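You operate a simulated robot arm through the tools that you are given. There is no shell and no other tool. Be economical: measure what you need, move in short steps, check, and stop when the job is done.

You run a simulated robot arm. Do the job below in one go: nothing can be reset, and whatever is moved stays where it is left.

JOB
Press the pink stack from the shelf's row of five onto the white stack on the press tray.
Fine: pile it on, shut the tray, press till the ribs show, then pull the tray out.

It is judged by the outcome, as a careful person would: the job done as asked, and still so three seconds after it is handed in. It fails if anything else is knocked over, pushed out of place, dropped, spilled or broken.

ROBOT AND FRAMES
A 6-joint arm with a fingered hand, hanging from a carriage that runs on a rail from [87, 0] to [-161, 0] (x, y) and turns from -12.095 to -0.105 rad about z. Base frame: it is fixed where the carriage stands at the start and does not move with it; the origin is on the floor, on the carriage's upright axis, x ahead of it, y to its left, z up; the surface under the hand at the start is at about z = 83. Readings come in cm, rad, newtons and seconds.
With the tool pointing down near the work surface it reaches from about 10 to 60 cm from the robot's upright axis, wherever it stands. Its first joint turns from -2.897 to 2.897 rad. Places, roughly: press knob [50, 10, 100]; press tray [50, 10, 80]; white stack (13x6x3 cm) [0, 40, 100]. Payload 4 kg.
Tool frame: the origin (TCP) lies between the finger pads and is the grasp point; the fingertips stand 2.9 cm ahead of it; z points along the fingers, y is the line along which they close. Largest opening 10 cm; the body of the gripper starts 3.4 cm behind the TCP. The gripper is a hand of 5 fingers: y runs from the thumb to the fingers, the wrist lies at [-1.5, -11.4, -18.9] in the tool frame, and closing takes about 1.5 s.
Orientation is that of the tool frame in the base frame, as a unit quaternion [w, x, y, z]. With the fingers straight down and the wrist toward the robot, the tool's x, y and z point along [0, 1, 0], [1, 0, 0] and [0, 0, -1] of the base frame.

CONTROLS
- The arm moves only by the tool send_rows. Its argument "steps" is a list of rows, each a list of 6 numbers: the shift along the base's x, y, z in cm, then the turn, a rotation vector about the base's x, y, z in rad. In form: [[tx, ty, tz, ax, ay, az], ...]. A call has 1 to 20 rows; each row shifts and turns the commanded pose from where the row before left it. "jaw" is the gripper command, from -1 (fully open) to 1 (shut), values between in proportion, set as the call begins (left out, the last holds). Rows are played at 5 a second. More than 5 cm and 0.15 rad between two rows, or a gripper value outside its range, and nothing of the call is played. A pose out of reach is approached as far as the arm can. The call stops where the force on the tool passes 70 N (or 10 N more than at its start, if that is more) or the arm is blocked; 0.2 s more then pass. Each finger travels about 10.8 cm/s and halts on what it meets, pressing with about 28 N; the grip force reading is that of the motor and also rises with nothing between the fingers. The clock runs only during rows and for 0.2 s after the last one: add rows that do not move to give the fingers time. The reply holds the time, the measured pose of the TCP, the force on the tool along the base axes, the opening and the grip force, in the units named above and with some noise, with the torque about the TCP (base axes, N m) and any sound that the robot's microphone picked up.
- Cameras (640 x 400 px; columns grow to the right, rows downward): "scene" is now at [23.16, 5.43, 179.16]; the picture's right is [0.88, -0.48, 0.00], its down [-0.42, -0.79, -0.45] and it looks along [0.21, 0.40, -0.89] (base axes); focal length 258 px, centre (320, 200). "wrist" rides on the gripper at [6.6, -8.6, -12.1] in the tool frame; the picture's right is [-0.76, 0.31, -0.58], its down [-0.59, -0.70, 0.40] and it looks along [-0.28, 0.64, 0.71] (tool axes); focal length 247 px, centre (320, 200). There is no depth. A picture from a camera that has moved, and an enlarged one, comes with that camera's place and axes in the base frame and with its lens.
- capture(camera): a new picture of that camera. No time passes.
- move_column(by): slides the trunk up (or, below 0, down) by that many cm; the arm and the scene camera ride with it, the base frame stays. It gives what a move gives, with no picture.
- steer(legs): drives the robot by 1 to 6 legs, each [ahead, left, turn to the left] in cm, cm and rad, along the robot's own axes; the way and the turn of a leg run together, so that a leg with both is an arc; at most 150 cm and 3.142 rad a leg. The arm and the cameras ride along, it lands a little off, and it stops where it bumps. It keeps to its track: a leg is cut to what the track allows. It gives what a move gives.
- set_grasp(shape): the hand has 5 fingers and takes this shape, open, in about a second: jaw (thumb against the fingers, like two jaws); tri (thumb and two fingers); tip (a fingertip pinch); poke (one finger out to press); point (the index stretched); flat (the hand flat); cup (the hand cupped); fist (a fist). The gripper value then closes the fingers along that shape, each until it touches; the sizes above hold for jaw. It gives what a move gives, with no picture.
- pan_tilt(pan, tilt): turns the head with the scene camera to pan (to the left, within 2.705 rad either way) and tilt (down, from -0.506 to 1.204), counted from straight ahead of the robot. It gives what a move gives.
- zoom(camera, box): a new picture of the part [left, top, right, bottom] of that camera's present view, enlarged. No time passes.
- finish_job(): hands the job in; it is judged then, once.

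Work in short steps. Places have to be worked out from the pictures, the camera data and where the tool is seen: move nearer, look again, correct. Check each grasp and each placing, and mend what went wrong. You have 120 turns and 78 pictures in all, those below and enlarged ones among them. Open the gripper and draw the arm clear of the work before you hand the job in, unless the task says otherwise; then end with one line.

The tools are called after "Call:" as name(argument=value, ...) on one line, values as JSON. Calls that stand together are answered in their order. send_rows: Moves the arm, as the interface text tells. Its arguments: {"type":"object","properties":{"steps":{"type":"array","items":{"type":"array","items":{"type":"number"}}},"jaw":{"type":"number"}},"required":["steps"]} The other tools are called the same way: move_column (by) slides the trunk up or down; set_grasp (shape) gives the hand a shape; steer (legs) drives the base; pan_tilt (pan, tilt) turns the head that bears the scene camera; capture (camera) takes a picture; zoom (camera, box) takes an enlarged picture of a part of a camera's view; finish_job () hands the job in.

At the start:

```text
t: 0.0
eef_pos: [62.89, 20.97, 138.62]
tool_rot: [0.0, 0.707, 0.708, 0.0]
ft_force: [-0.3, 0.8, 0.5]
moment: [0.0, -0.02, -0.03]
gripper_width: 9.98
grip_force: 0.1
shape: jaw
trunk travel left (down, up): [-52.5, 7.5]
robot x, y, heading: [-0.03, -0.44, 0.001]
head pan, tilt: [1.075, 1.103]
```

scene: 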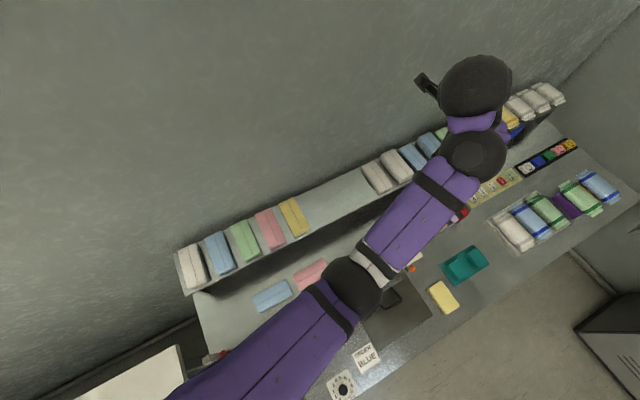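
wrist: 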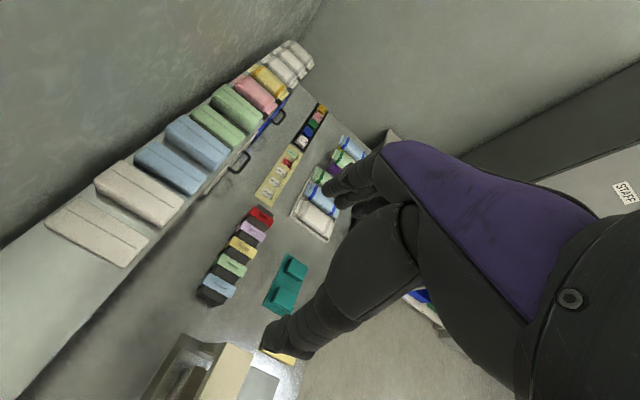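

The row of five (white, blue, green, pink, yellow) is at the left end of the shelf; the arm hides the press. I look closer at that area first.

Call:
zoom(camera="scene", box=[160, 180, 480, 380])

Call:
steer(legs=[[-40, 0, 0]])

```text
2.00 times, centred on (320, 280) of scene
camera zoom: at [23.16, 5.43, 179.16], right [0.88, -0.48, 0.0], down [-0.42, -0.79, -0.45], along [0.21, 0.4, -0.89], focal length 515 px, centre (320, 40)
```

zoom: 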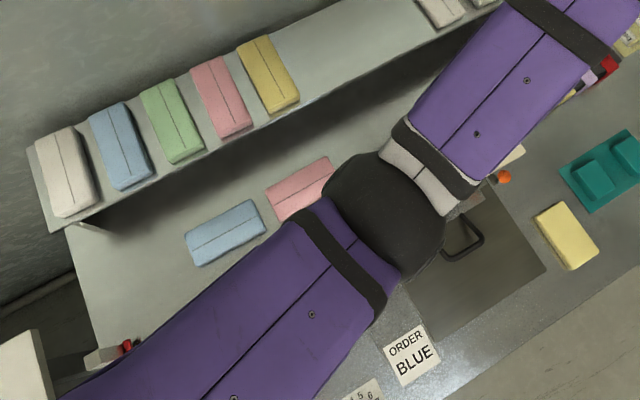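

```text
t: 2.5
eef_pos: [23.36, 20.19, 138.49]
tool_rot: [0.0, 0.712, 0.702, -0.001]
ft_force: [0.7, -0.7, 0.4]
moment: [-0.01, 0.01, -0.02]
gripper_width: 9.97
grip_force: 0.0
shape: jaw
trunk travel left (down, up): [-52.5, 7.5]
robot x, y, heading: [-39.93, -0.05, -0.009]
head pan, tilt: [1.075, 1.103]
```

Carriage moved back 40 cm. Now I turn the head toward the press.

Call:
pan_tilt(pan=0.3, tilt=0.75)

Call:
capture(camera="scene")

Call:
capture(camera="wrist")

```text
t: 3.6
eef_pos: [23.26, 20.21, 138.69]
tool_rot: [0.0, 0.711, 0.703, 0.0]
ft_force: [-0.1, -0.1, -0.5]
moment: [-0.01, 0.0, 0.0]
gripper_width: 9.98
grip_force: 0.0
shape: jaw
trunk travel left (down, up): [-52.5, 7.5]
robot x, y, heading: [-39.76, -0.33, -0.006]
head pan, tilt: [0.3, 0.75]
```

```text
74 pictures are left
camera scene: at [-11.76, 1.99, 181.75], right [0.28, -0.96, 0.0], down [-0.65, -0.19, -0.73], along [0.7, 0.21, -0.68], focal length 258 px, centre (320, 200)
```

scene: 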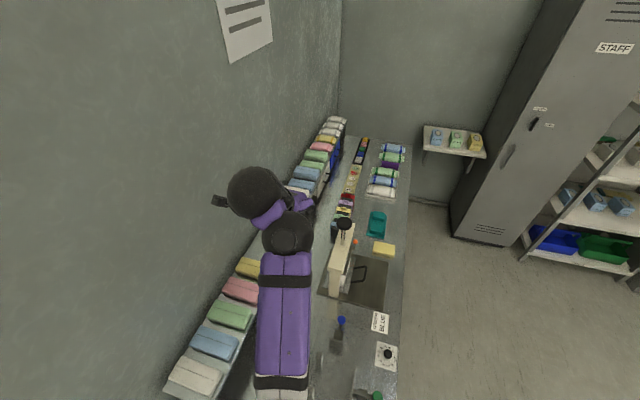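

```text
73 pictures are left
camera wrist: at [14.93, 26.91, 150.86], right [0.3, -0.76, 0.58], down [-0.71, -0.58, -0.4], along [0.64, -0.29, -0.71], focal length 247 px, centre (320, 200)
```

wrist: 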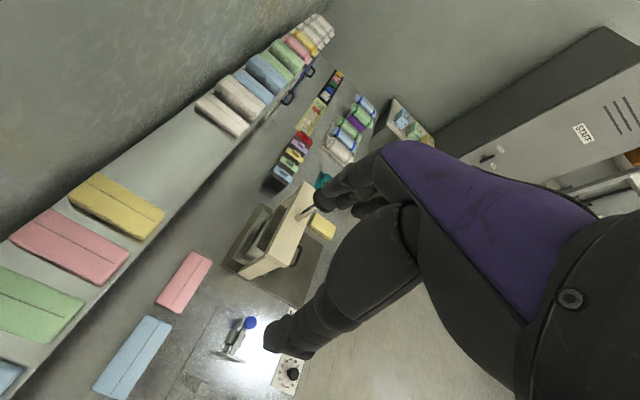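

Call:
zoom(camera="scene", box=[260, 200, 420, 300])

Call:
zoom(camera="wrist", box=[140, 160, 380, 310])

Call:
zoom(camera="scene", box=[260, 280, 452, 400])

```text
4.00 times, centred on (340, 250) of scene
camera zoom: at [-11.76, 1.99, 181.75], right [0.28, -0.96, 0.0], down [-0.65, -0.19, -0.73], along [0.7, 0.21, -0.68], focal length 1030 px, centre (240, 0)
```

zoom: 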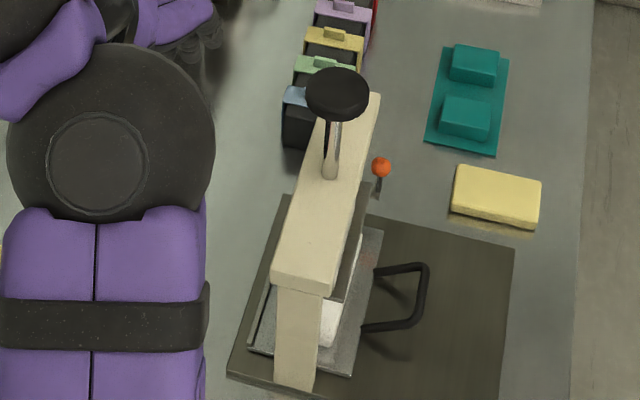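

```text
2.67 times, centred on (260, 235) of wrist
camera zoom: at [14.93, 26.91, 150.86], right [0.3, -0.76, 0.58], down [-0.71, -0.58, -0.4], along [0.64, -0.29, -0.71], focal length 659 px, centre (480, 107)
```

zoom: 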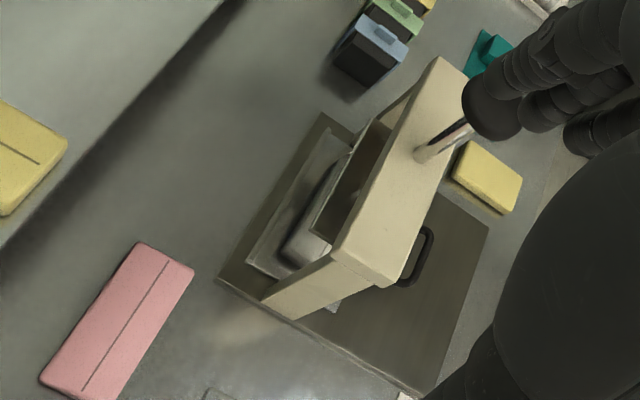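

```text
3.33 times, centred on (356, 340) of scene
camera zoom: at [-11.76, 1.99, 181.75], right [0.28, -0.96, 0.0], down [-0.65, -0.19, -0.73], along [0.7, 0.21, -0.68], focal length 858 px, centre (200, -267)
```

zoom: 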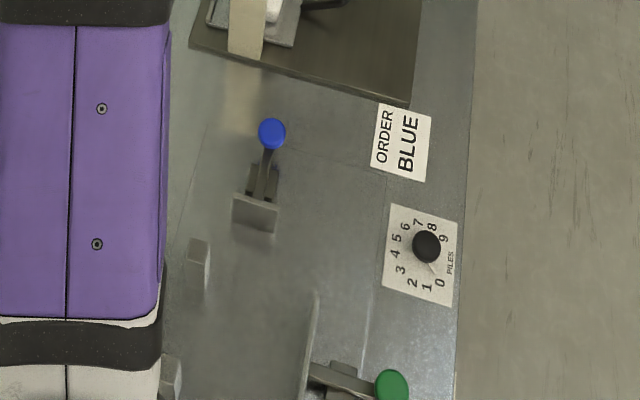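

The press: cream arm with black knob, tray with handle on the -y side, and white stack visible under it; an orange ball sits beside it. I return the carriage ahead and bring the wrist camera around to the front (-y) side for a better look.

Call:
steer(legs=[[40, 0, 0]])

Call:
send_rows(steps=[[0, -4, 0, 0, 0, 0.15], [0, -4, 0, 0, 0, 0.15], [-2, -4, 0, 0, 0, 0.15], [-2, -4, 0, 0, 0, 0.15], [-2, -4, 0, 0, 0, 0.15], [-2, -4, -2, 0, 0, 0.15], [-2, -4, -4, 0, 0, 0.15], [-2, 0, -4, 0, 0, 0.15], [0, 0, -4, 0, 0, 0.15], [0, 0, -4, 0, 0, 0.15]])

Call:
capture(camera="wrist")

Call:
capture(camera="scene")

```text
t: 6.1
eef_pos: [62.69, 20.33, 138.71]
tool_rot: [0.0, 0.711, 0.703, 0.0]
ft_force: [1.2, 0.0, -0.3]
moment: [0.03, 0.0, 0.0]
gripper_width: 10.0
grip_force: 0.2
shape: jaw
trunk travel left (down, up): [-52.5, 7.5]
robot x, y, heading: [-0.38, -0.01, -0.01]
head pan, tilt: [0.3, 0.75]
```

```text
refused: row 7 steps farther than a row can; nothing moved
```

```text
69 pictures are left
camera wrist: at [54.31, 27.02, 150.85], right [0.3, -0.76, 0.58], down [-0.71, -0.58, -0.4], along [0.64, -0.29, -0.71], focal length 247 px, centre (320, 200)
```

wrist: 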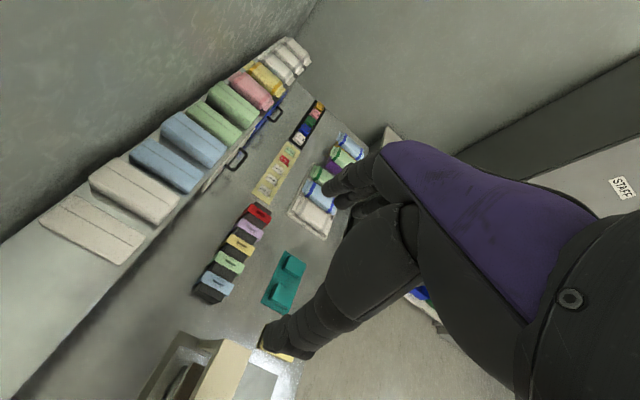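

```text
68 pictures are left
camera scene: at [27.67, 2.04, 181.76], right [0.29, -0.96, 0.0], down [-0.65, -0.19, -0.73], along [0.7, 0.21, -0.68], focal length 258 px, centre (320, 200)
```

scene: 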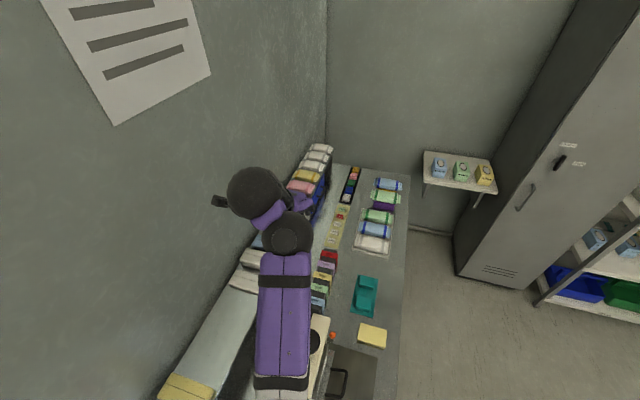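

A row was too long; I split it and resend.

Call:
send_rows(steps=[[0, -4, 0, 0, 0, 0.14], [0, -4, 0, 0, 0, 0.14], [-2, -4, 0, 0, 0, 0.14], [-2, -4, 0, 0, 0, 0.14], [-2, -4, 0, 0, 0, 0.14], [-2, -4, 0, 0, 0, 0.14], [-2, -2, -3, 0, 0, 0.14], [-2, 0, -4, 0, 0, 0.14], [0, 0, -4, 0, 0, 0.14], [0, 0, -4, 0, 0, 0.14], [0, 0, -4, 0, 0, 0.14], [0, 0, -3, 0, 0, 0]])

```text
t: 7.1
eef_pos: [59.75, 5.59, 138.58]
tool_rot: [-0.013, 0.526, 0.85, 0.012]
ft_force: [17.8, 25.8, 13.6]
moment: [-3.32, 4.11, -3.3]
gripper_width: 9.98
grip_force: 0.1
shape: jaw
out of reach, approached as far as the arm can: row 4, 5
trunk travel left (down, up): [-52.5, 7.5]
robot x, y, heading: [-0.31, 0.12, -0.013]
head pan, tilt: [0.3, 0.75]
stopped in row 5: the force on the tool passed its limit at 303 N (the readings are from after the stop); the commanded pose is now the measured one
```

The arm ran out of reach and hit something; I look before moving on.

Call:
capture(camera="scene")

Call:
capture(camera="wrist")

```text
67 pictures are left
camera scene: at [27.67, 2.06, 181.76], right [0.29, -0.96, 0.0], down [-0.65, -0.19, -0.73], along [0.7, 0.21, -0.68], focal length 258 px, centre (320, 200)
```

scene: 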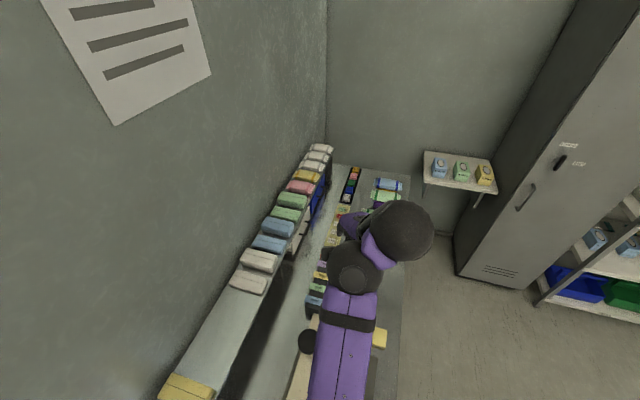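

```text
66 pictures are left
camera wrist: at [49.44, 7.26, 150.86], right [0.62, -0.56, 0.55], down [-0.37, -0.83, -0.42], along [0.69, 0.06, -0.72], focal length 247 px, centre (320, 200)
```

wrist: 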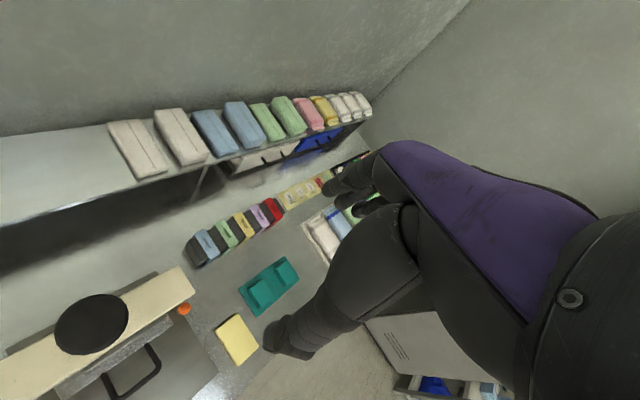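

Reach is the limit (60 cm out). I back the carriage 25 cm and then turn the tool in small steps.

Call:
steer(legs=[[-25, 0, 0]])

Call:
send_rows(steps=[[0, 0, 0, 0, 0, 0.0], [0, -3, 0, 0, 0, 0.14], [0, -3, 0, 0, 0, 0.14], [0, -3, 0, 0, 0, 0.14], [0, -3, 0, 0, 0, 0.14]])

```text
t: 8.9
eef_pos: [35.22, 5.23, 138.38]
tool_rot: [-0.012, 0.527, 0.85, 0.01]
ft_force: [23.8, 38.9, 14.7]
moment: [-5.09, 5.1, -5.0]
gripper_width: 9.97
grip_force: 0.1
shape: jaw
trunk travel left (down, up): [-52.5, 7.5]
robot x, y, heading: [-25.26, 0.02, -0.016]
head pan, tilt: [0.3, 0.75]
```

```text
t: 9.4
eef_pos: [35.41, 5.12, 138.49]
tool_rot: [-0.019, 0.533, 0.846, 0.016]
ft_force: [17.6, 24.4, 11.8]
moment: [-3.23, 3.98, -3.17]
gripper_width: 10.01
grip_force: 0.0
shape: jaw
out of reach, approached as far as the arm can: row 2
trunk travel left (down, up): [-52.5, 7.5]
robot x, y, heading: [-25.28, 0.35, -0.014]
head pan, tilt: [0.3, 0.75]
stopped in row 2: the force on the tool passed its limit at 262 N (the readings are from after the stop); the commanded pose is now the measured one
```

The turn in +z meets a joint limit or self-contact. I undo a little: turn back and pull in toward the robot.

Call:
send_rows(steps=[[-2, 1, 0, 0, 0, -0.14], [-3, 1, 0, 0, 0, -0.14], [-3, 0, 0, 0, 0, -0.14], [-3, 0, -3, 0, 0, 0], [-3, 0, -3, 0, 0, 0]])

```text
t: 10.6
eef_pos: [22.29, 7.01, 131.22]
tool_rot: [-0.013, 0.696, 0.718, 0.019]
ft_force: [0.6, -0.8, 1.1]
moment: [-0.05, 0.01, 0.01]
gripper_width: 9.98
grip_force: 0.0
shape: jaw
out of reach, approached as far as the arm can: row 3
trunk travel left (down, up): [-52.5, 7.5]
robot x, y, heading: [-25.09, 0.12, -0.012]
head pan, tilt: [0.3, 0.75]
```

Force cleared. I look from here.

Call:
capture(camera="scene")

Call:
capture(camera="wrist")

```text
65 pictures are left
camera scene: at [3.09, 1.97, 181.77], right [0.28, -0.96, 0.0], down [-0.65, -0.19, -0.73], along [0.7, 0.21, -0.68], focal length 258 px, centre (320, 200)
```

scene: 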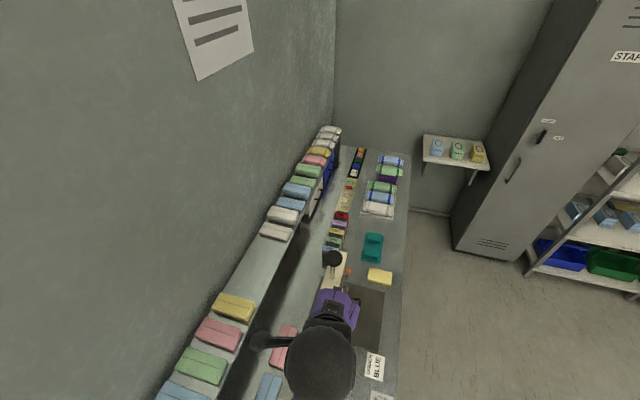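

```text
64 pictures are left
camera wrist: at [13.61, 12.85, 143.67], right [0.33, -0.77, 0.54], down [-0.68, -0.59, -0.43], along [0.65, -0.23, -0.72], focal length 247 px, centre (320, 200)
```

wrist: 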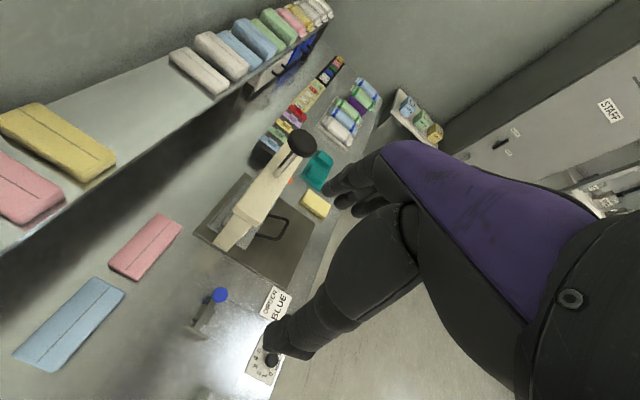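

Good view of the press; I enlarge it.

Call:
zoom(camera="wrist", box=[180, 110, 340, 290])

Call:
zoom(camera="scene", box=[300, 220, 420, 330])

```text
2.22 times, centred on (260, 200) of wrist
camera zoom: at [13.61, 12.85, 143.67], right [0.33, -0.77, 0.54], down [-0.68, -0.59, -0.43], along [0.65, -0.23, -0.72], focal length 549 px, centre (453, 200)
```

zoom: 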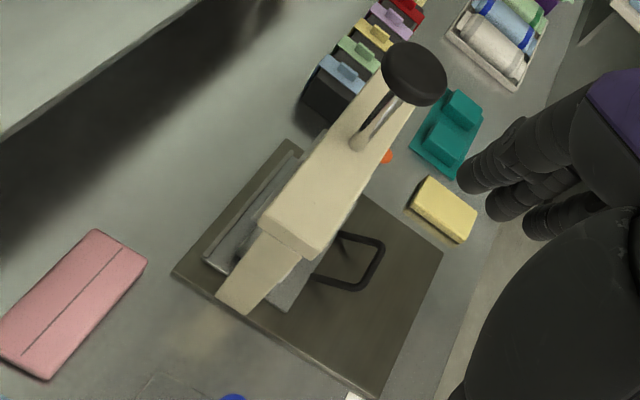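

```text
3.64 times, centred on (360, 275) of scene
camera zoom: at [3.09, 1.97, 181.77], right [0.28, -0.96, 0.0], down [-0.65, -0.19, -0.73], along [0.7, 0.21, -0.68], focal length 936 px, centre (174, -73)
```

zoom: 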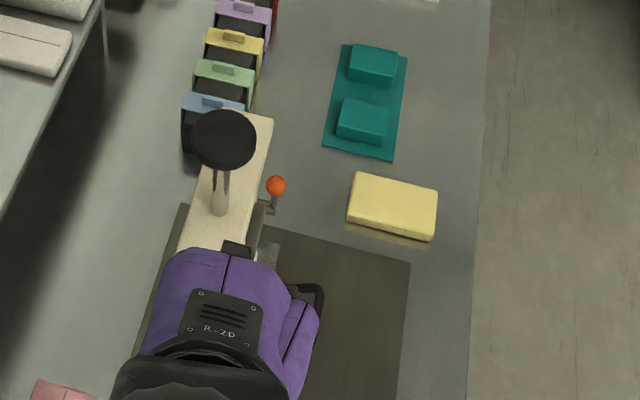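

I want an unobstructed view of the press from the front: drive to x≈40, turn right so the arm points away (-y) and the head can look back.

Call:
steer(legs=[[65, 0, 0], [0, 0, -1.57]])

Call:
pan_tilt(pan=2.7, tilt=1.1)

Call:
capture(camera="scene")

```text
t: 18.0
eef_pos: [49.58, -47.06, 131.25]
tool_rot: [0.003, 0.999, 0.033, 0.023]
ft_force: [0.3, 0.7, 0.2]
moment: [0.04, -0.03, -0.02]
gripper_width: 9.97
grip_force: 0.1
shape: jaw
trunk travel left (down, up): [-52.5, 7.5]
robot x, y, heading: [40.65, -0.01, -1.551]
head pan, tilt: [0.3, 0.75]
```

```text
t: 20.2
eef_pos: [49.48, -47.15, 131.17]
tool_rot: [0.003, 0.999, 0.032, 0.022]
ft_force: [0.1, 0.1, 0.5]
moment: [-0.01, -0.01, 0.04]
gripper_width: 9.98
grip_force: 0.1
shape: jaw
trunk travel left (down, up): [-52.5, 7.5]
robot x, y, heading: [40.88, -0.22, -1.555]
head pan, tilt: [2.7, 1.1]
```

```text
61 pictures are left
camera scene: at [43.95, -14.33, 179.18], right [0.91, -0.41, 0.0], down [-0.36, -0.81, -0.45], along [0.19, 0.41, -0.89], focal length 258 px, centre (320, 200)
```

scene: 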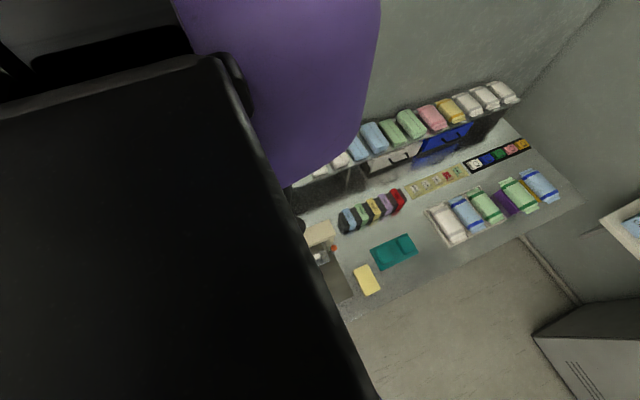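

The robot body blocks the view. I shift left so that the press is to the side, and look across.

Call:
steer(legs=[[0, -38, 0]])

Call:
pan_tilt(pan=1.9, tilt=0.95)

Call:
capture(camera="scene")

```text
t: 22.6
eef_pos: [11.39, -47.15, 131.22]
tool_rot: [0.003, 0.999, 0.033, 0.022]
ft_force: [0.5, 0.1, 0.4]
moment: [0.01, -0.01, 0.01]
gripper_width: 9.94
grip_force: 0.1
shape: jaw
trunk travel left (down, up): [-52.5, 7.5]
robot x, y, heading: [2.75, 0.07, -1.548]
head pan, tilt: [2.7, 1.1]
```

```text
t: 23.7
eef_pos: [11.47, -47.08, 131.23]
tool_rot: [0.003, 0.999, 0.034, 0.022]
ft_force: [0.4, 1.0, -0.4]
moment: [-0.01, 0.0, -0.01]
gripper_width: 9.99
grip_force: 0.1
shape: jaw
trunk travel left (down, up): [-52.5, 7.5]
robot x, y, heading: [2.58, 0.12, -1.549]
head pan, tilt: [1.901, 0.949]
```

```text
60 pictures are left
camera scene: at [10.13, -17.58, 180.2], right [0.35, -0.94, 0.0], down [-0.76, -0.28, -0.58], along [0.55, 0.2, -0.81], focal length 258 px, centre (320, 200)
```

scene: 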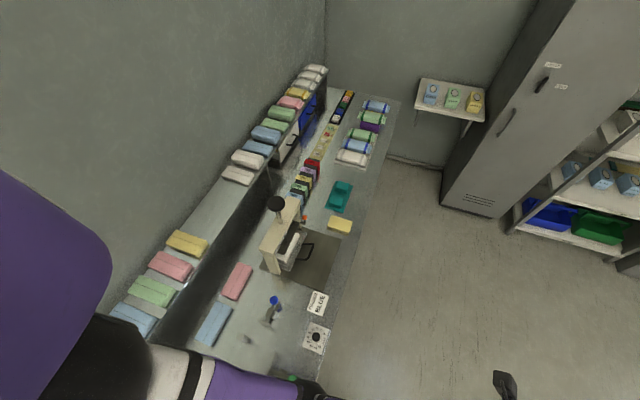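

Clear view now. I enlarge the press and the shelf row.

Call:
zoom(camera="scene", box=[240, 180, 360, 300])

Call:
zoom(camera="scene", box=[100, 210, 260, 350])

Call:
move_column(by=-15)

```text
3.33 times, centred on (300, 240) of scene
camera zoom: at [10.13, -17.58, 180.2], right [0.35, -0.94, 0.0], down [-0.76, -0.28, -0.58], along [0.55, 0.2, -0.81], focal length 858 px, centre (387, 67)
```

zoom: 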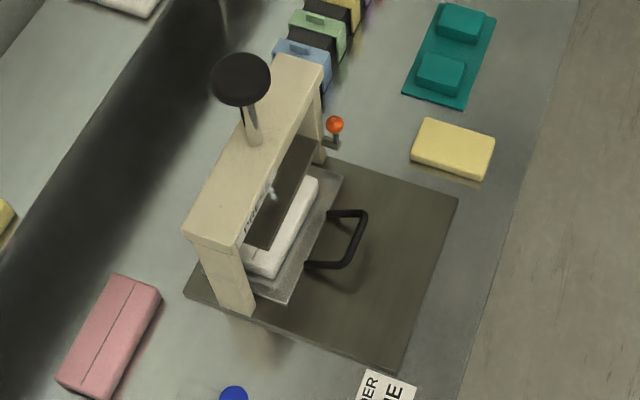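

```text
2.86 times, centred on (180, 280) of scene
camera zoom: at [10.13, -17.58, 180.2], right [0.35, -0.94, 0.0], down [-0.76, -0.28, -0.58], along [0.55, 0.2, -0.81], focal length 736 px, centre (720, -29)
```

zoom: 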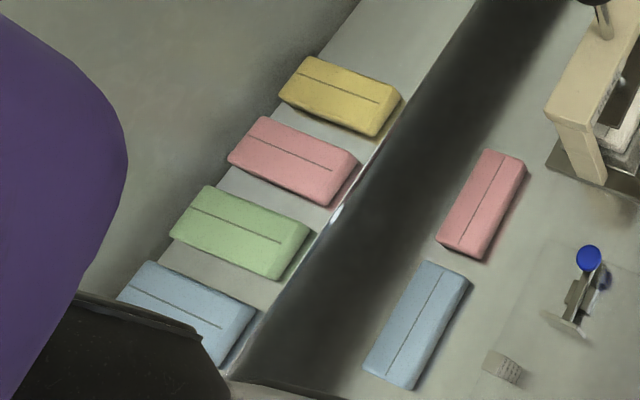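

```text
t: 25.5
eef_pos: [11.38, -46.91, 116.22]
tool_rot: [0.002, 0.999, 0.034, 0.023]
ft_force: [-0.4, 0.0, -0.7]
moment: [-0.02, 0.02, 0.02]
gripper_width: 9.97
grip_force: 0.1
shape: jaw
trunk travel left (down, up): [-37.5, 22.5]
robot x, y, heading: [2.62, -0.16, -1.553]
head pan, tilt: [1.901, 0.949]
```

The white stack sits on the tray under the platen, the tray being in. Another view from 15 cm lower for depth.

Call:
zoom(camera="scene", box=[240, 140, 360, 260])

Call:
capture(camera="wrist")

```text
3.33 times, centred on (300, 200) of scene
camera zoom: at [10.13, -17.59, 165.21], right [0.35, -0.94, 0.0], down [-0.76, -0.28, -0.58], along [0.55, 0.2, -0.81], focal length 858 px, centre (387, 200)
```

zoom: 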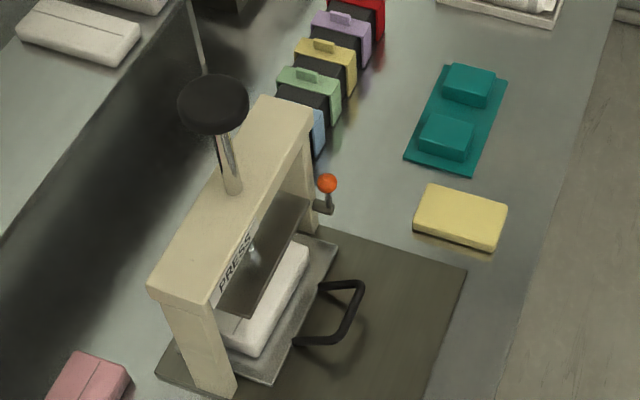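

```text
56 pictures are left
camera wrist: at [16.94, -37.97, 128.66], right [-0.76, -0.35, 0.54], down [-0.62, 0.66, -0.43], along [-0.21, -0.66, -0.72], focal length 247 px, centre (320, 200)
```

wrist: 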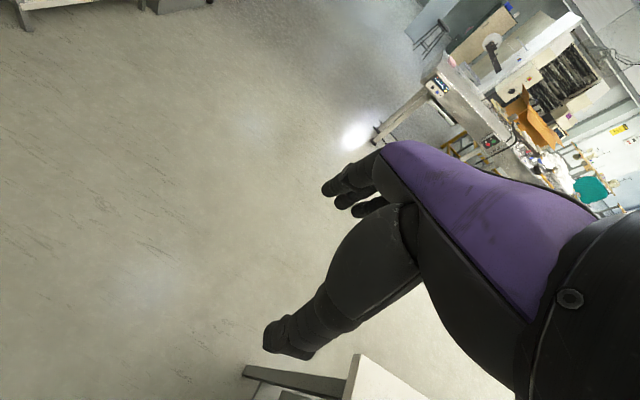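

Knob ≈ (48.7, 11.4, 113.5); handle crossbar ≈ x 46–53, y 0.5; orange lever ball ≈ (59, 7, 93). I zoom hard on the lever and the platen.

Call:
zoom(camera="scene", box=[275, 180, 320, 215])

Call:
zoom(camera="scene", box=[260, 190, 330, 260])

```text
11.43 times, centred on (298, 198) of scene
camera zoom: at [10.13, -17.59, 165.21], right [0.35, -0.94, 0.0], down [-0.76, -0.28, -0.58], along [0.55, 0.2, -0.81], focal length 2942 px, centre (577, 229)
```

zoom: 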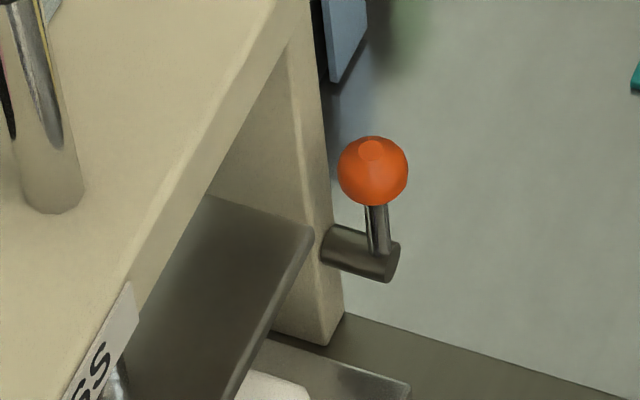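

```text
5.71 times, centred on (295, 225) of scene
camera zoom: at [10.13, -17.59, 165.21], right [0.35, -0.94, 0.0], down [-0.76, -0.28, -0.58], along [0.55, 0.2, -0.81], focal length 1471 px, centre (463, 57)
```

zoom: 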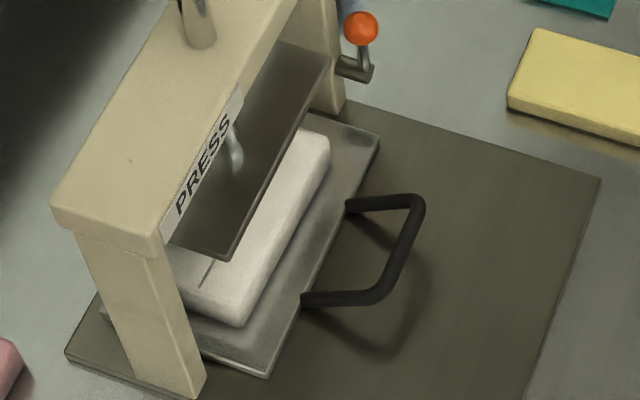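

The lever looks like a pivoting catch on the far post. Now I check the hand's shape to decide how to hook the handle: look at it with the head.

Call:
pan_tilt(pan=0.0, tilt=1.0)

Call:
set_grasp(shape="point")

Call:
capture(camera="scene")

Call:
capture(camera="wrist")

```text
t: 27.3
eef_pos: [11.46, -47.12, 116.21]
tool_rot: [0.003, 0.999, 0.033, 0.022]
ft_force: [0.1, -0.3, -0.8]
moment: [0.04, -0.02, 0.02]
gripper_width: 10.0
grip_force: 0.0
shape: jaw
trunk travel left (down, up): [-37.5, 22.5]
robot x, y, heading: [2.55, -0.29, -1.544]
head pan, tilt: [0.0, 1.0]
```

```text
t: 28.2
eef_pos: [11.45, -47.16, 116.24]
tool_rot: [0.002, 0.999, 0.035, 0.023]
ft_force: [0.2, 1.5, -0.1]
moment: [-0.01, 0.01, -0.01]
gripper_width: 9.3
grip_force: 0.1
shape: point
trunk travel left (down, up): [-37.5, 22.5]
robot x, y, heading: [2.46, 0.01, -1.549]
head pan, tilt: [0.0, 1.0]
```

```text
53 pictures are left
camera scene: at [3.46, -27.06, 164.84], right [-1.0, -0.02, 0.0], down [-0.02, 0.84, -0.54], along [0.01, -0.54, -0.84], focal length 258 px, centre (320, 200)
```

scene: 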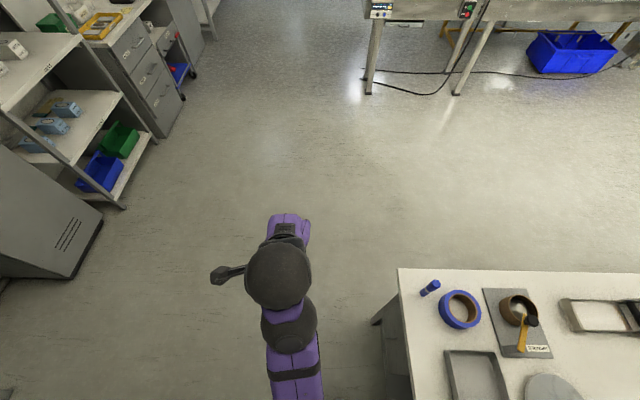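

```text
52 pictures are left
camera wrist: at [16.94, -37.97, 128.66], right [-0.76, -0.35, 0.54], down [-0.62, 0.66, -0.43], along [-0.21, -0.66, -0.72], focal length 247 px, centre (320, 200)
```

wrist: 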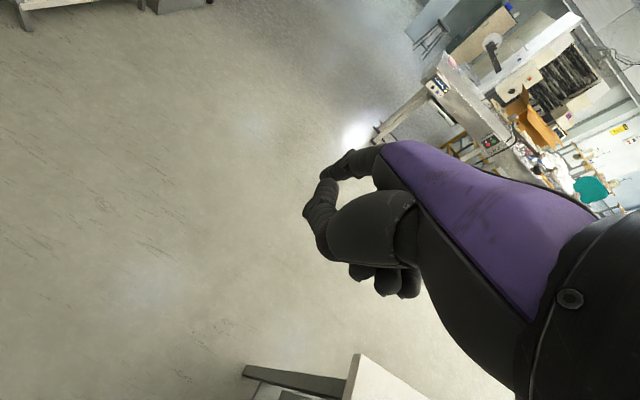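

A second bench stands at lower left, to be avoided. I look closely at the pointing finger.

Call:
zoom(camera="wrist", box=[280, 130, 440, 310])

Call:
set_grasp(shape="poke")

Call:
zoom(camera="wrist", box=[240, 130, 440, 350])

```text
2.22 times, centred on (360, 220) of wrist
camera zoom: at [16.94, -37.97, 128.66], right [-0.76, -0.35, 0.54], down [-0.62, 0.66, -0.43], along [-0.21, -0.66, -0.72], focal length 549 px, centre (231, 156)
```

zoom: 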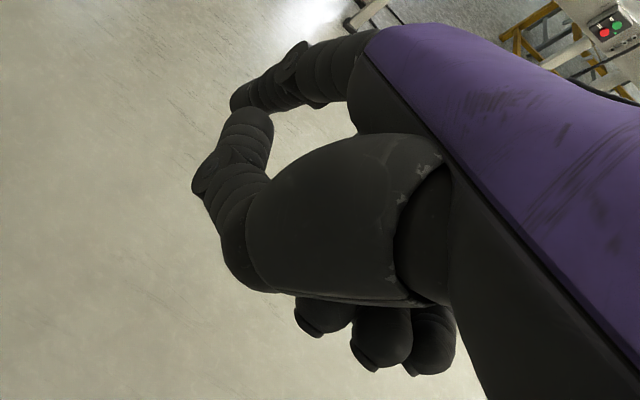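

```text
t: 29.1
eef_pos: [11.42, -47.13, 116.22]
tool_rot: [0.003, 0.999, 0.033, 0.023]
ft_force: [-0.2, -0.6, 0.3]
moment: [0.0, -0.01, 0.0]
gripper_width: 0.01
grip_force: 0.1
shape: poke
trunk travel left (down, up): [-37.5, 22.5]
robot x, y, heading: [2.44, 0.3, -1.549]
head pan, tilt: [0.0, 1.0]
```

```text
1.82 times, centred on (340, 240) of wrist
camera zoom: at [16.94, -37.97, 128.66], right [-0.76, -0.35, 0.54], down [-0.62, 0.66, -0.43], along [-0.21, -0.66, -0.72], focal length 449 px, centre (284, 127)
```

zoom: 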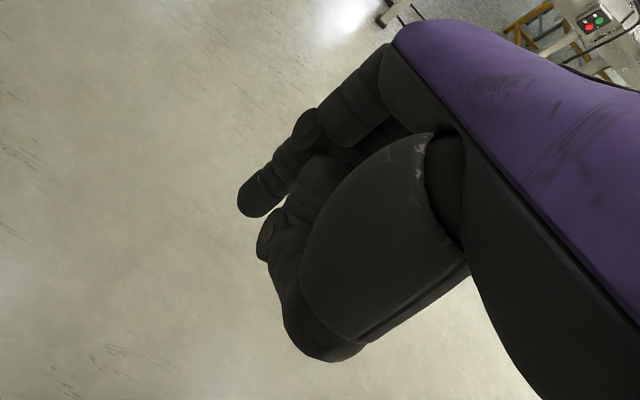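

Poke puts a single finger at the TCP axis, tip 2.9 ahead — fit for hooking the loop. To keep the wrist camera off the press I come from the +x side: raise, drive to x≈85 and face -x.

Call:
move_column(by=18)

Call:
steer(legs=[[0, 82, 0], [0, 0, -1.2]])

Call:
pan_tilt(pan=-0.3, tilt=0.9)

Call:
capture(camera="scene")

Call:
capture(camera="wrist")

```text
t: 31.1
eef_pos: [11.35, -47.04, 134.21]
tool_rot: [0.003, 0.999, 0.035, 0.023]
ft_force: [0.3, 0.4, 0.9]
moment: [0.01, 0.01, -0.01]
gripper_width: 0.0
grip_force: 0.0
shape: poke
trunk travel left (down, up): [-55.5, 4.5]
robot x, y, heading: [2.47, 0.12, -1.543]
head pan, tilt: [0.0, 1.0]
```

```text
t: 38.5
eef_pos: [43.91, -24.56, 134.29]
tool_rot: [0.015, 0.839, -0.543, 0.017]
ft_force: [-0.1, -0.1, -0.1]
moment: [-0.01, 0.01, 0.04]
gripper_width: 0.03
grip_force: 0.1
shape: poke
trunk travel left (down, up): [-55.5, 4.5]
robot x, y, heading: [84.56, -0.01, -2.766]
head pan, tilt: [0.0, 1.0]
```

```text
t: 39.4
eef_pos: [43.88, -24.54, 134.26]
tool_rot: [0.015, 0.839, -0.543, 0.017]
ft_force: [1.0, -0.3, -0.2]
moment: [0.02, 0.01, -0.03]
gripper_width: 0.0
grip_force: 0.0
shape: poke
trunk travel left (down, up): [-55.5, 4.5]
robot x, y, heading: [85.23, 0.15, -2.762]
head pan, tilt: [-0.3, 0.901]
```

```text
49 pictures are left
camera scene: at [59.08, -8.05, 183.56], right [-0.08, 1.0, 0.0], down [0.78, 0.06, -0.62], along [-0.62, -0.05, -0.78], focal length 258 px, centre (320, 200)
```

scene: 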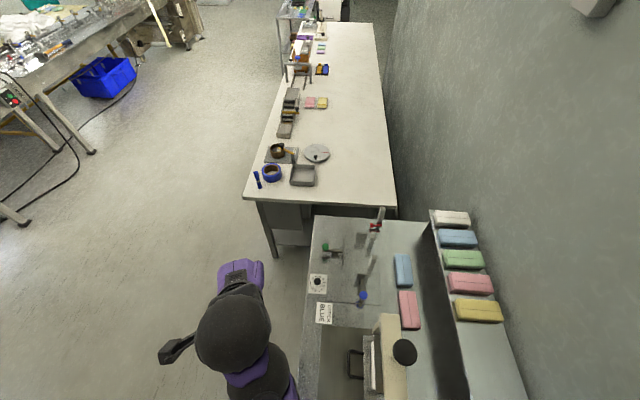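

```text
48 pictures are left
camera wrist: at [54.38, -26.37, 146.66], right [-0.6, 0.59, 0.54], down [0.41, 0.81, -0.43], along [-0.69, -0.04, -0.72], focal length 247 px, centre (320, 200)
```

wrist: 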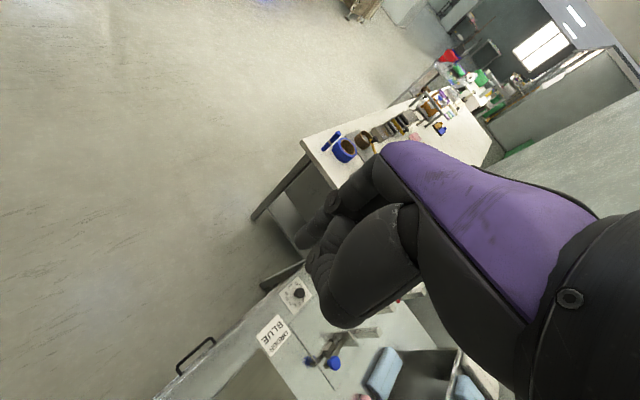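

Now the arm is on the front side of the press. I swing the TCP above the handle at safe height, turning the wrist outward (-y side).

Call:
send_rows(steps=[[0.5, 3, 0, 0, 0, -0.1], [0.5, 3, 0, 0, 0, -0.1], [0.5, 3, 0, 0, 0, -0.1], [0.5, 3, 0, 0, 0, -0.1], [0.5, 3, 0, 0, 0, -0.1], [0.5, 2, 0, 0, 0, -0.1], [0.5, 2, 0, 0, 0, -0.1], [0.5, 2, 0, 0, 0, 0], [0.5, 2, 0, 0, 0, 0], [0.5, 2, 0, 0, 0, 0]])

```text
t: 41.5
eef_pos: [47.61, 1.18, 130.68]
tool_rot: [-0.02, -0.603, 0.797, -0.011]
ft_force: [-1.3, -0.1, 0.4]
moment: [0.03, -0.03, 0.01]
gripper_width: 0.01
grip_force: 0.1
shape: poke
out of reach, approached as far as the arm can: row 3, 4, 5, 6, 7
trunk travel left (down, up): [-55.5, 4.5]
robot x, y, heading: [84.87, 0.21, -2.767]
head pan, tilt: [-0.3, 0.901]
```

Orientation good (wrist at +x/-y side). Now lower the trunk by 28 and look.

Call:
move_column(by=-28)

Call:
pan_tilt(pan=-0.5, tilt=1.1)

Call:
capture(camera="scene")

Call:
capture(camera="wrist")

```text
t: 44.4
eef_pos: [47.76, 1.04, 102.85]
tool_rot: [-0.021, -0.603, 0.798, -0.011]
ft_force: [0.2, -0.1, 0.7]
moment: [0.0, -0.01, -0.04]
gripper_width: 0.02
grip_force: 0.0
shape: poke
trunk travel left (down, up): [-27.5, 32.5]
robot x, y, heading: [85.31, -0.23, -2.759]
head pan, tilt: [-0.3, 0.901]
```

```text
t: 45.1
eef_pos: [47.63, 1.18, 102.73]
tool_rot: [-0.02, -0.603, 0.798, -0.011]
ft_force: [0.4, -0.1, 0.0]
moment: [0.02, 0.0, 0.02]
gripper_width: 0.02
grip_force: 0.0
shape: poke
trunk travel left (down, up): [-27.5, 32.5]
robot x, y, heading: [85.23, -0.23, -2.762]
head pan, tilt: [-0.499, 1.1]
```

```text
47 pictures are left
camera scene: at [60.34, -6.7, 154.19], right [0.12, 0.99, 0.0], down [0.88, -0.11, -0.45], along [-0.45, 0.05, -0.89], focal length 258 px, centre (320, 200)
```

scene: 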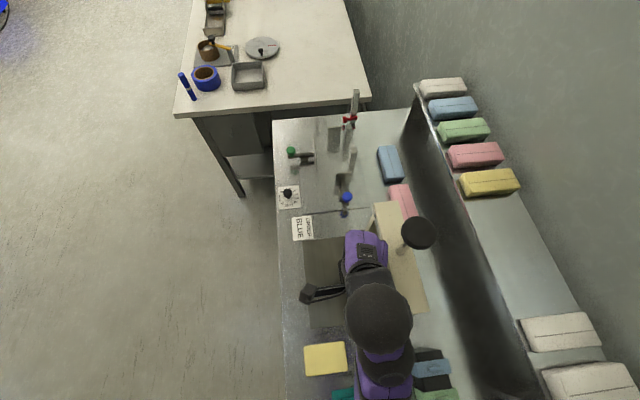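

```text
46 pictures are left
camera wrist: at [54.55, -6.94, 115.16], right [-0.08, 0.84, 0.54], down [0.83, 0.36, -0.43], along [-0.55, 0.42, -0.72], focal length 247 px, centre (320, 200)
```

wrist: 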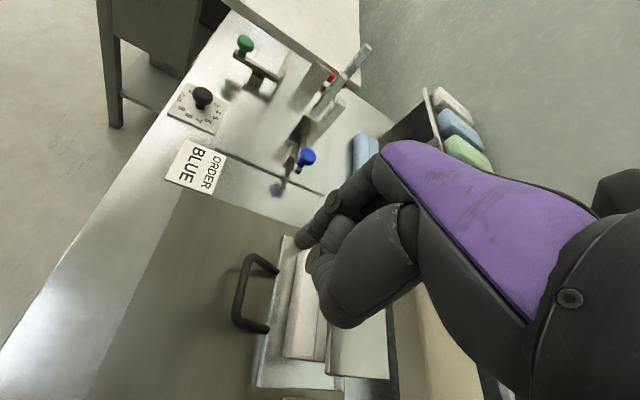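

Handle crossbar: y≈1.4, x 44–51.5; loop gap y≈2–5. The fingertip is near (47.2, 0.8, 100); I shift over the gap and descend to tip z≈89, then check.

Call:
send_rows(steps=[[0.4, 1.3, 0, 0, 0, 0], [0.4, 1.3, 0, 0, 0, 0], [0, 0, -4, 0, 0, 0], [0, 0, -4, 0, 0, 0], [0, 0, -3, 0, 0, 0]])

Call:
zoom(camera="wrist", box=[180, 180, 420, 400])

```text
t: 45.9
eef_pos: [47.61, 3.95, 101.59]
tool_rot: [-0.037, -0.605, 0.795, 0.011]
ft_force: [7.7, -2.6, 22.7]
moment: [1.18, 0.1, -0.32]
gripper_width: 0.01
grip_force: 0.0
shape: poke
out of reach, approached as far as the arm can: row 2
trunk travel left (down, up): [-27.5, 32.5]
robot x, y, heading: [84.93, 0.26, -2.763]
head pan, tilt: [-0.499, 1.1]
stopped in row 3: the force on the tool passed its limit at 103 N (the readings are from after the stop); the commanded pose is now the measured one
```

```text
1.82 times, centred on (300, 290) of wrist
camera zoom: at [55.05, -4.3, 113.57], right [-0.05, 0.83, 0.56], down [0.8, 0.37, -0.47], along [-0.59, 0.42, -0.69], focal length 449 px, centre (356, 36)
```

zoom: 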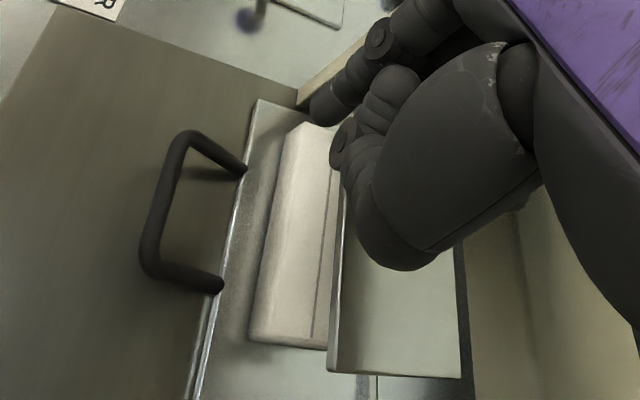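

The curled fingers (on the +y side) touched the press beam. I lift off, retreat to -y, and tilt the hand so the finger points toward +y-down with the bulk leaning away.

Call:
send_rows(steps=[[0, -0.5, 1.5, 0, 0, 0], [0, -3, 1, 0, 0, 0], [0, -4, 0, 0, 0, 0], [0, -2, 0, 0.12, 0, 0], [0, -1, 0, 0.12, 0, 0], [0, -1, 0, 0.12, 0, 0], [0, 0, 0, 0.12, 0, 0], [0, 0, 0, 0.12, 0, 0]])

Call:
capture(camera="wrist")

```text
t: 47.7
eef_pos: [45.9, 5.64, 99.55]
tool_rot: [0.134, -0.603, 0.752, 0.231]
ft_force: [-1.2, -30.3, 3.3]
moment: [1.03, -0.02, 0.42]
gripper_width: 0.0
grip_force: 0.1
shape: poke
out of reach, approached as far as the arm can: row 2, 4, 5, 6, 7, 8
trunk travel left (down, up): [-27.5, 32.5]
robot x, y, heading: [85.06, -0.2, -2.76]
head pan, tilt: [-0.499, 1.1]
```

```text
44 pictures are left
camera wrist: at [53.71, -7.42, 105.26], right [-0.07, 0.4, 0.92], down [0.79, 0.58, -0.19], along [-0.61, 0.71, -0.36], focal length 247 px, centre (320, 200)
```

wrist: 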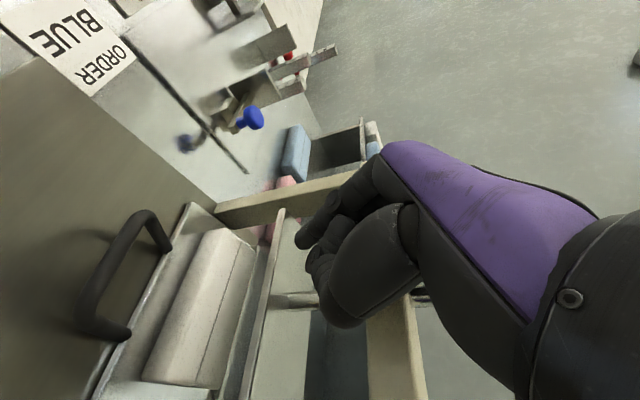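

The tilt pulled the hand against the beam instead of translating (joint limits). I undo the tilt and keep the commanded position out at -y.

Call:
send_rows(steps=[[0, 0, 0, -0.12, 0, 0], [0, 0, 0, -0.12, 0, 0], [0, 0, 0, -0.12, 0, 0], [0, 0, 0, -0.12, 0, 0], [0, 0, 0, -0.12, 0, 0], [0, 0, 1, 0, 0, 0]])

Call:
capture(camera="wrist")

```text
t: 48.3
eef_pos: [45.63, 5.01, 100.02]
tool_rot: [0.061, -0.609, 0.776, 0.153]
ft_force: [1.6, -31.8, 16.8]
moment: [1.45, -0.05, 0.23]
gripper_width: 0.0
grip_force: 0.0
shape: poke
trunk travel left (down, up): [-27.5, 32.5]
robot x, y, heading: [85.07, -0.24, -2.758]
head pan, tilt: [-0.499, 1.1]
stopped in row 3: the force on the tool passed its limit at 74 N (the readings are from after the stop); the commanded pose is now the measured one
```

```text
43 pictures are left
camera wrist: at [53.47, -6.49, 108.44], right [-0.05, 0.59, 0.81], down [0.79, 0.52, -0.33], along [-0.61, 0.62, -0.49], focal length 247 px, centre (320, 200)
```

wrist: 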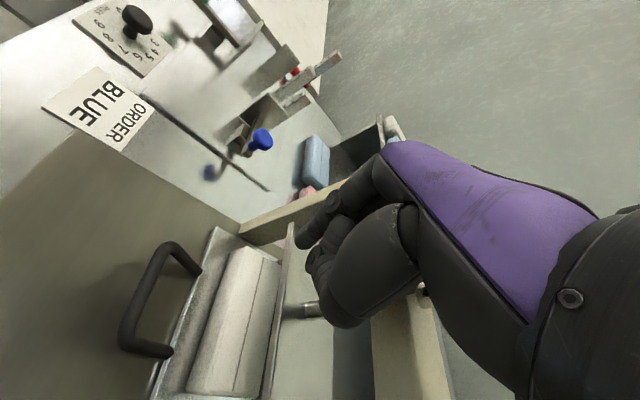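

Commanded pose is reset to measured. I move straight out along -y.

Call:
send_rows(steps=[[0, -2, 0, 0, 0, 0], [0, -3, 0, 0, 0, 0]])

```text
t: 48.9
eef_pos: [45.98, 1.01, 99.96]
tool_rot: [0.066, -0.605, 0.779, 0.151]
ft_force: [-0.1, 0.3, -0.4]
moment: [-0.04, 0.0, -0.02]
gripper_width: 0.02
grip_force: 0.2
shape: poke
trunk travel left (down, up): [-27.5, 32.5]
robot x, y, heading: [85.08, 0.37, -2.765]
head pan, tilt: [-0.499, 1.1]
```

Free now, tilted 0.32 rad. I add a little tilt and shift x, then use the column for descent.

Call:
send_rows(steps=[[1, 0, 0, 0.08, 0, 0], [1, 0, 0, 0.08, 0, 0], [0, 0, 0, 0, 0, 0]])

Call:
zoom(camera="wrist", box=[60, 150, 420, 400])

```text
t: 49.7
eef_pos: [47.78, 3.95, 99.06]
tool_rot: [0.111, -0.601, 0.762, 0.212]
ft_force: [-0.4, -0.3, -0.4]
moment: [0.0, 0.03, 0.0]
gripper_width: 0.01
grip_force: 0.1
shape: poke
out of reach, approached as far as the arm can: row 1, 2
trunk travel left (down, up): [-27.5, 32.5]
robot x, y, heading: [84.76, -0.22, -2.766]
head pan, tilt: [-0.499, 1.1]
```

```text
1.60 times, centred on (240, 275) of wrist
camera zoom: at [55.61, -8.89, 105.46], right [-0.06, 0.45, 0.89], down [0.79, 0.56, -0.24], along [-0.61, 0.69, -0.39], focal length 395 px, centre (448, 80)
```

zoom: 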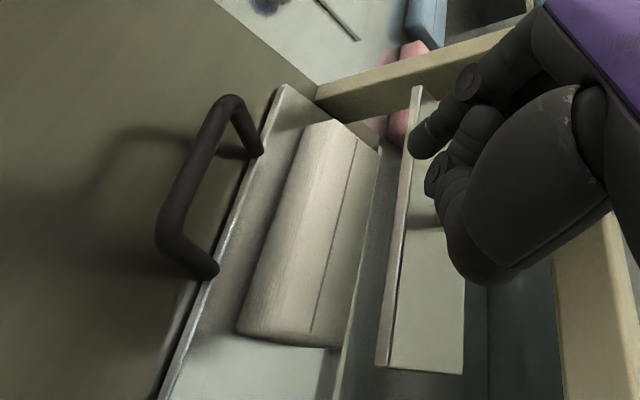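

Tilt trades off against y here — not workable. Better: come from the -x side with yaw +0.45, which puts the hand bulk toward -y and swings the camera clear. First un-tilt, then raise.

Call:
send_rows(steps=[[0, -0.5, 0, -0.12, 0, 0], [0, -0.5, 0.5, -0.12, 0, 0], [0, -0.5, 1, -0.12, 0, 0], [0, -0.5, 1, -0.12, 0, 0], [0, 0, 0, 0, 0, 0]])

```text
t: 50.9
eef_pos: [47.88, 1.81, 101.35]
tool_rot: [-0.031, -0.608, 0.793, 0.025]
ft_force: [0.6, 0.0, -0.8]
moment: [0.02, -0.01, -0.01]
gripper_width: 0.0
grip_force: 0.0
shape: poke
trunk travel left (down, up): [-27.5, 32.5]
robot x, y, heading: [84.91, -0.15, -2.765]
head pan, tilt: [-0.499, 1.1]
```

Clear and untilted. Move a little further out (-y), then raise the trunk.

Call:
send_rows(steps=[[0, -2, 0, 0, 0, 0], [0, -2, 0, 0, 0, 0], [0, 0, 0, 0, 0, 0]])

Call:
move_column(by=29)

```text
t: 51.7
eef_pos: [47.91, -2.19, 101.35]
tool_rot: [-0.031, -0.608, 0.793, 0.026]
ft_force: [0.9, 0.5, -0.3]
moment: [0.01, -0.04, 0.02]
gripper_width: 0.0
grip_force: 0.2
shape: poke
trunk travel left (down, up): [-27.5, 32.5]
robot x, y, heading: [85.02, 0.19, -2.762]
head pan, tilt: [-0.499, 1.1]
```

```text
t: 54.7
eef_pos: [48.08, -2.14, 130.36]
tool_rot: [-0.031, -0.608, 0.793, 0.025]
ft_force: [0.3, 0.7, -0.9]
moment: [-0.03, -0.02, 0.03]
gripper_width: 0.0
grip_force: 0.0
shape: poke
trunk travel left (down, up): [-56.5, 3.5]
robot x, y, heading: [84.76, 0.34, -2.76]
head pan, tilt: [-0.499, 1.1]
```

Now reposition: turn back, slide to x≈13, face +x again, hand ending in front of the press at safe height.

Call:
steer(legs=[[0, 0, 1.2], [0, -72, 0], [0, 0, 1.56]])

Call:
pan_tilt(pan=0.2, tilt=1.15)

```text
t: 65.4
eef_pos: [47.43, -12.61, 130.31]
tool_rot: [0.032, 0.898, 0.438, 0.027]
ft_force: [0.0, -0.7, -0.5]
moment: [0.02, 0.01, 0.01]
gripper_width: 0.0
grip_force: 0.0
shape: poke
trunk travel left (down, up): [-56.5, 3.5]
robot x, y, heading: [12.69, -0.32, -0.027]
head pan, tilt: [-0.499, 1.1]
```

```text
t: 66.4
eef_pos: [47.5, -12.59, 130.43]
tool_rot: [0.031, 0.898, 0.438, 0.027]
ft_force: [-1.0, 0.6, 0.1]
moment: [0.0, 0.01, 0.03]
gripper_width: 0.0
grip_force: 0.1
shape: poke
trunk travel left (down, up): [-56.5, 3.5]
robot x, y, heading: [12.15, -0.1, -0.025]
head pan, tilt: [0.201, 1.15]
```

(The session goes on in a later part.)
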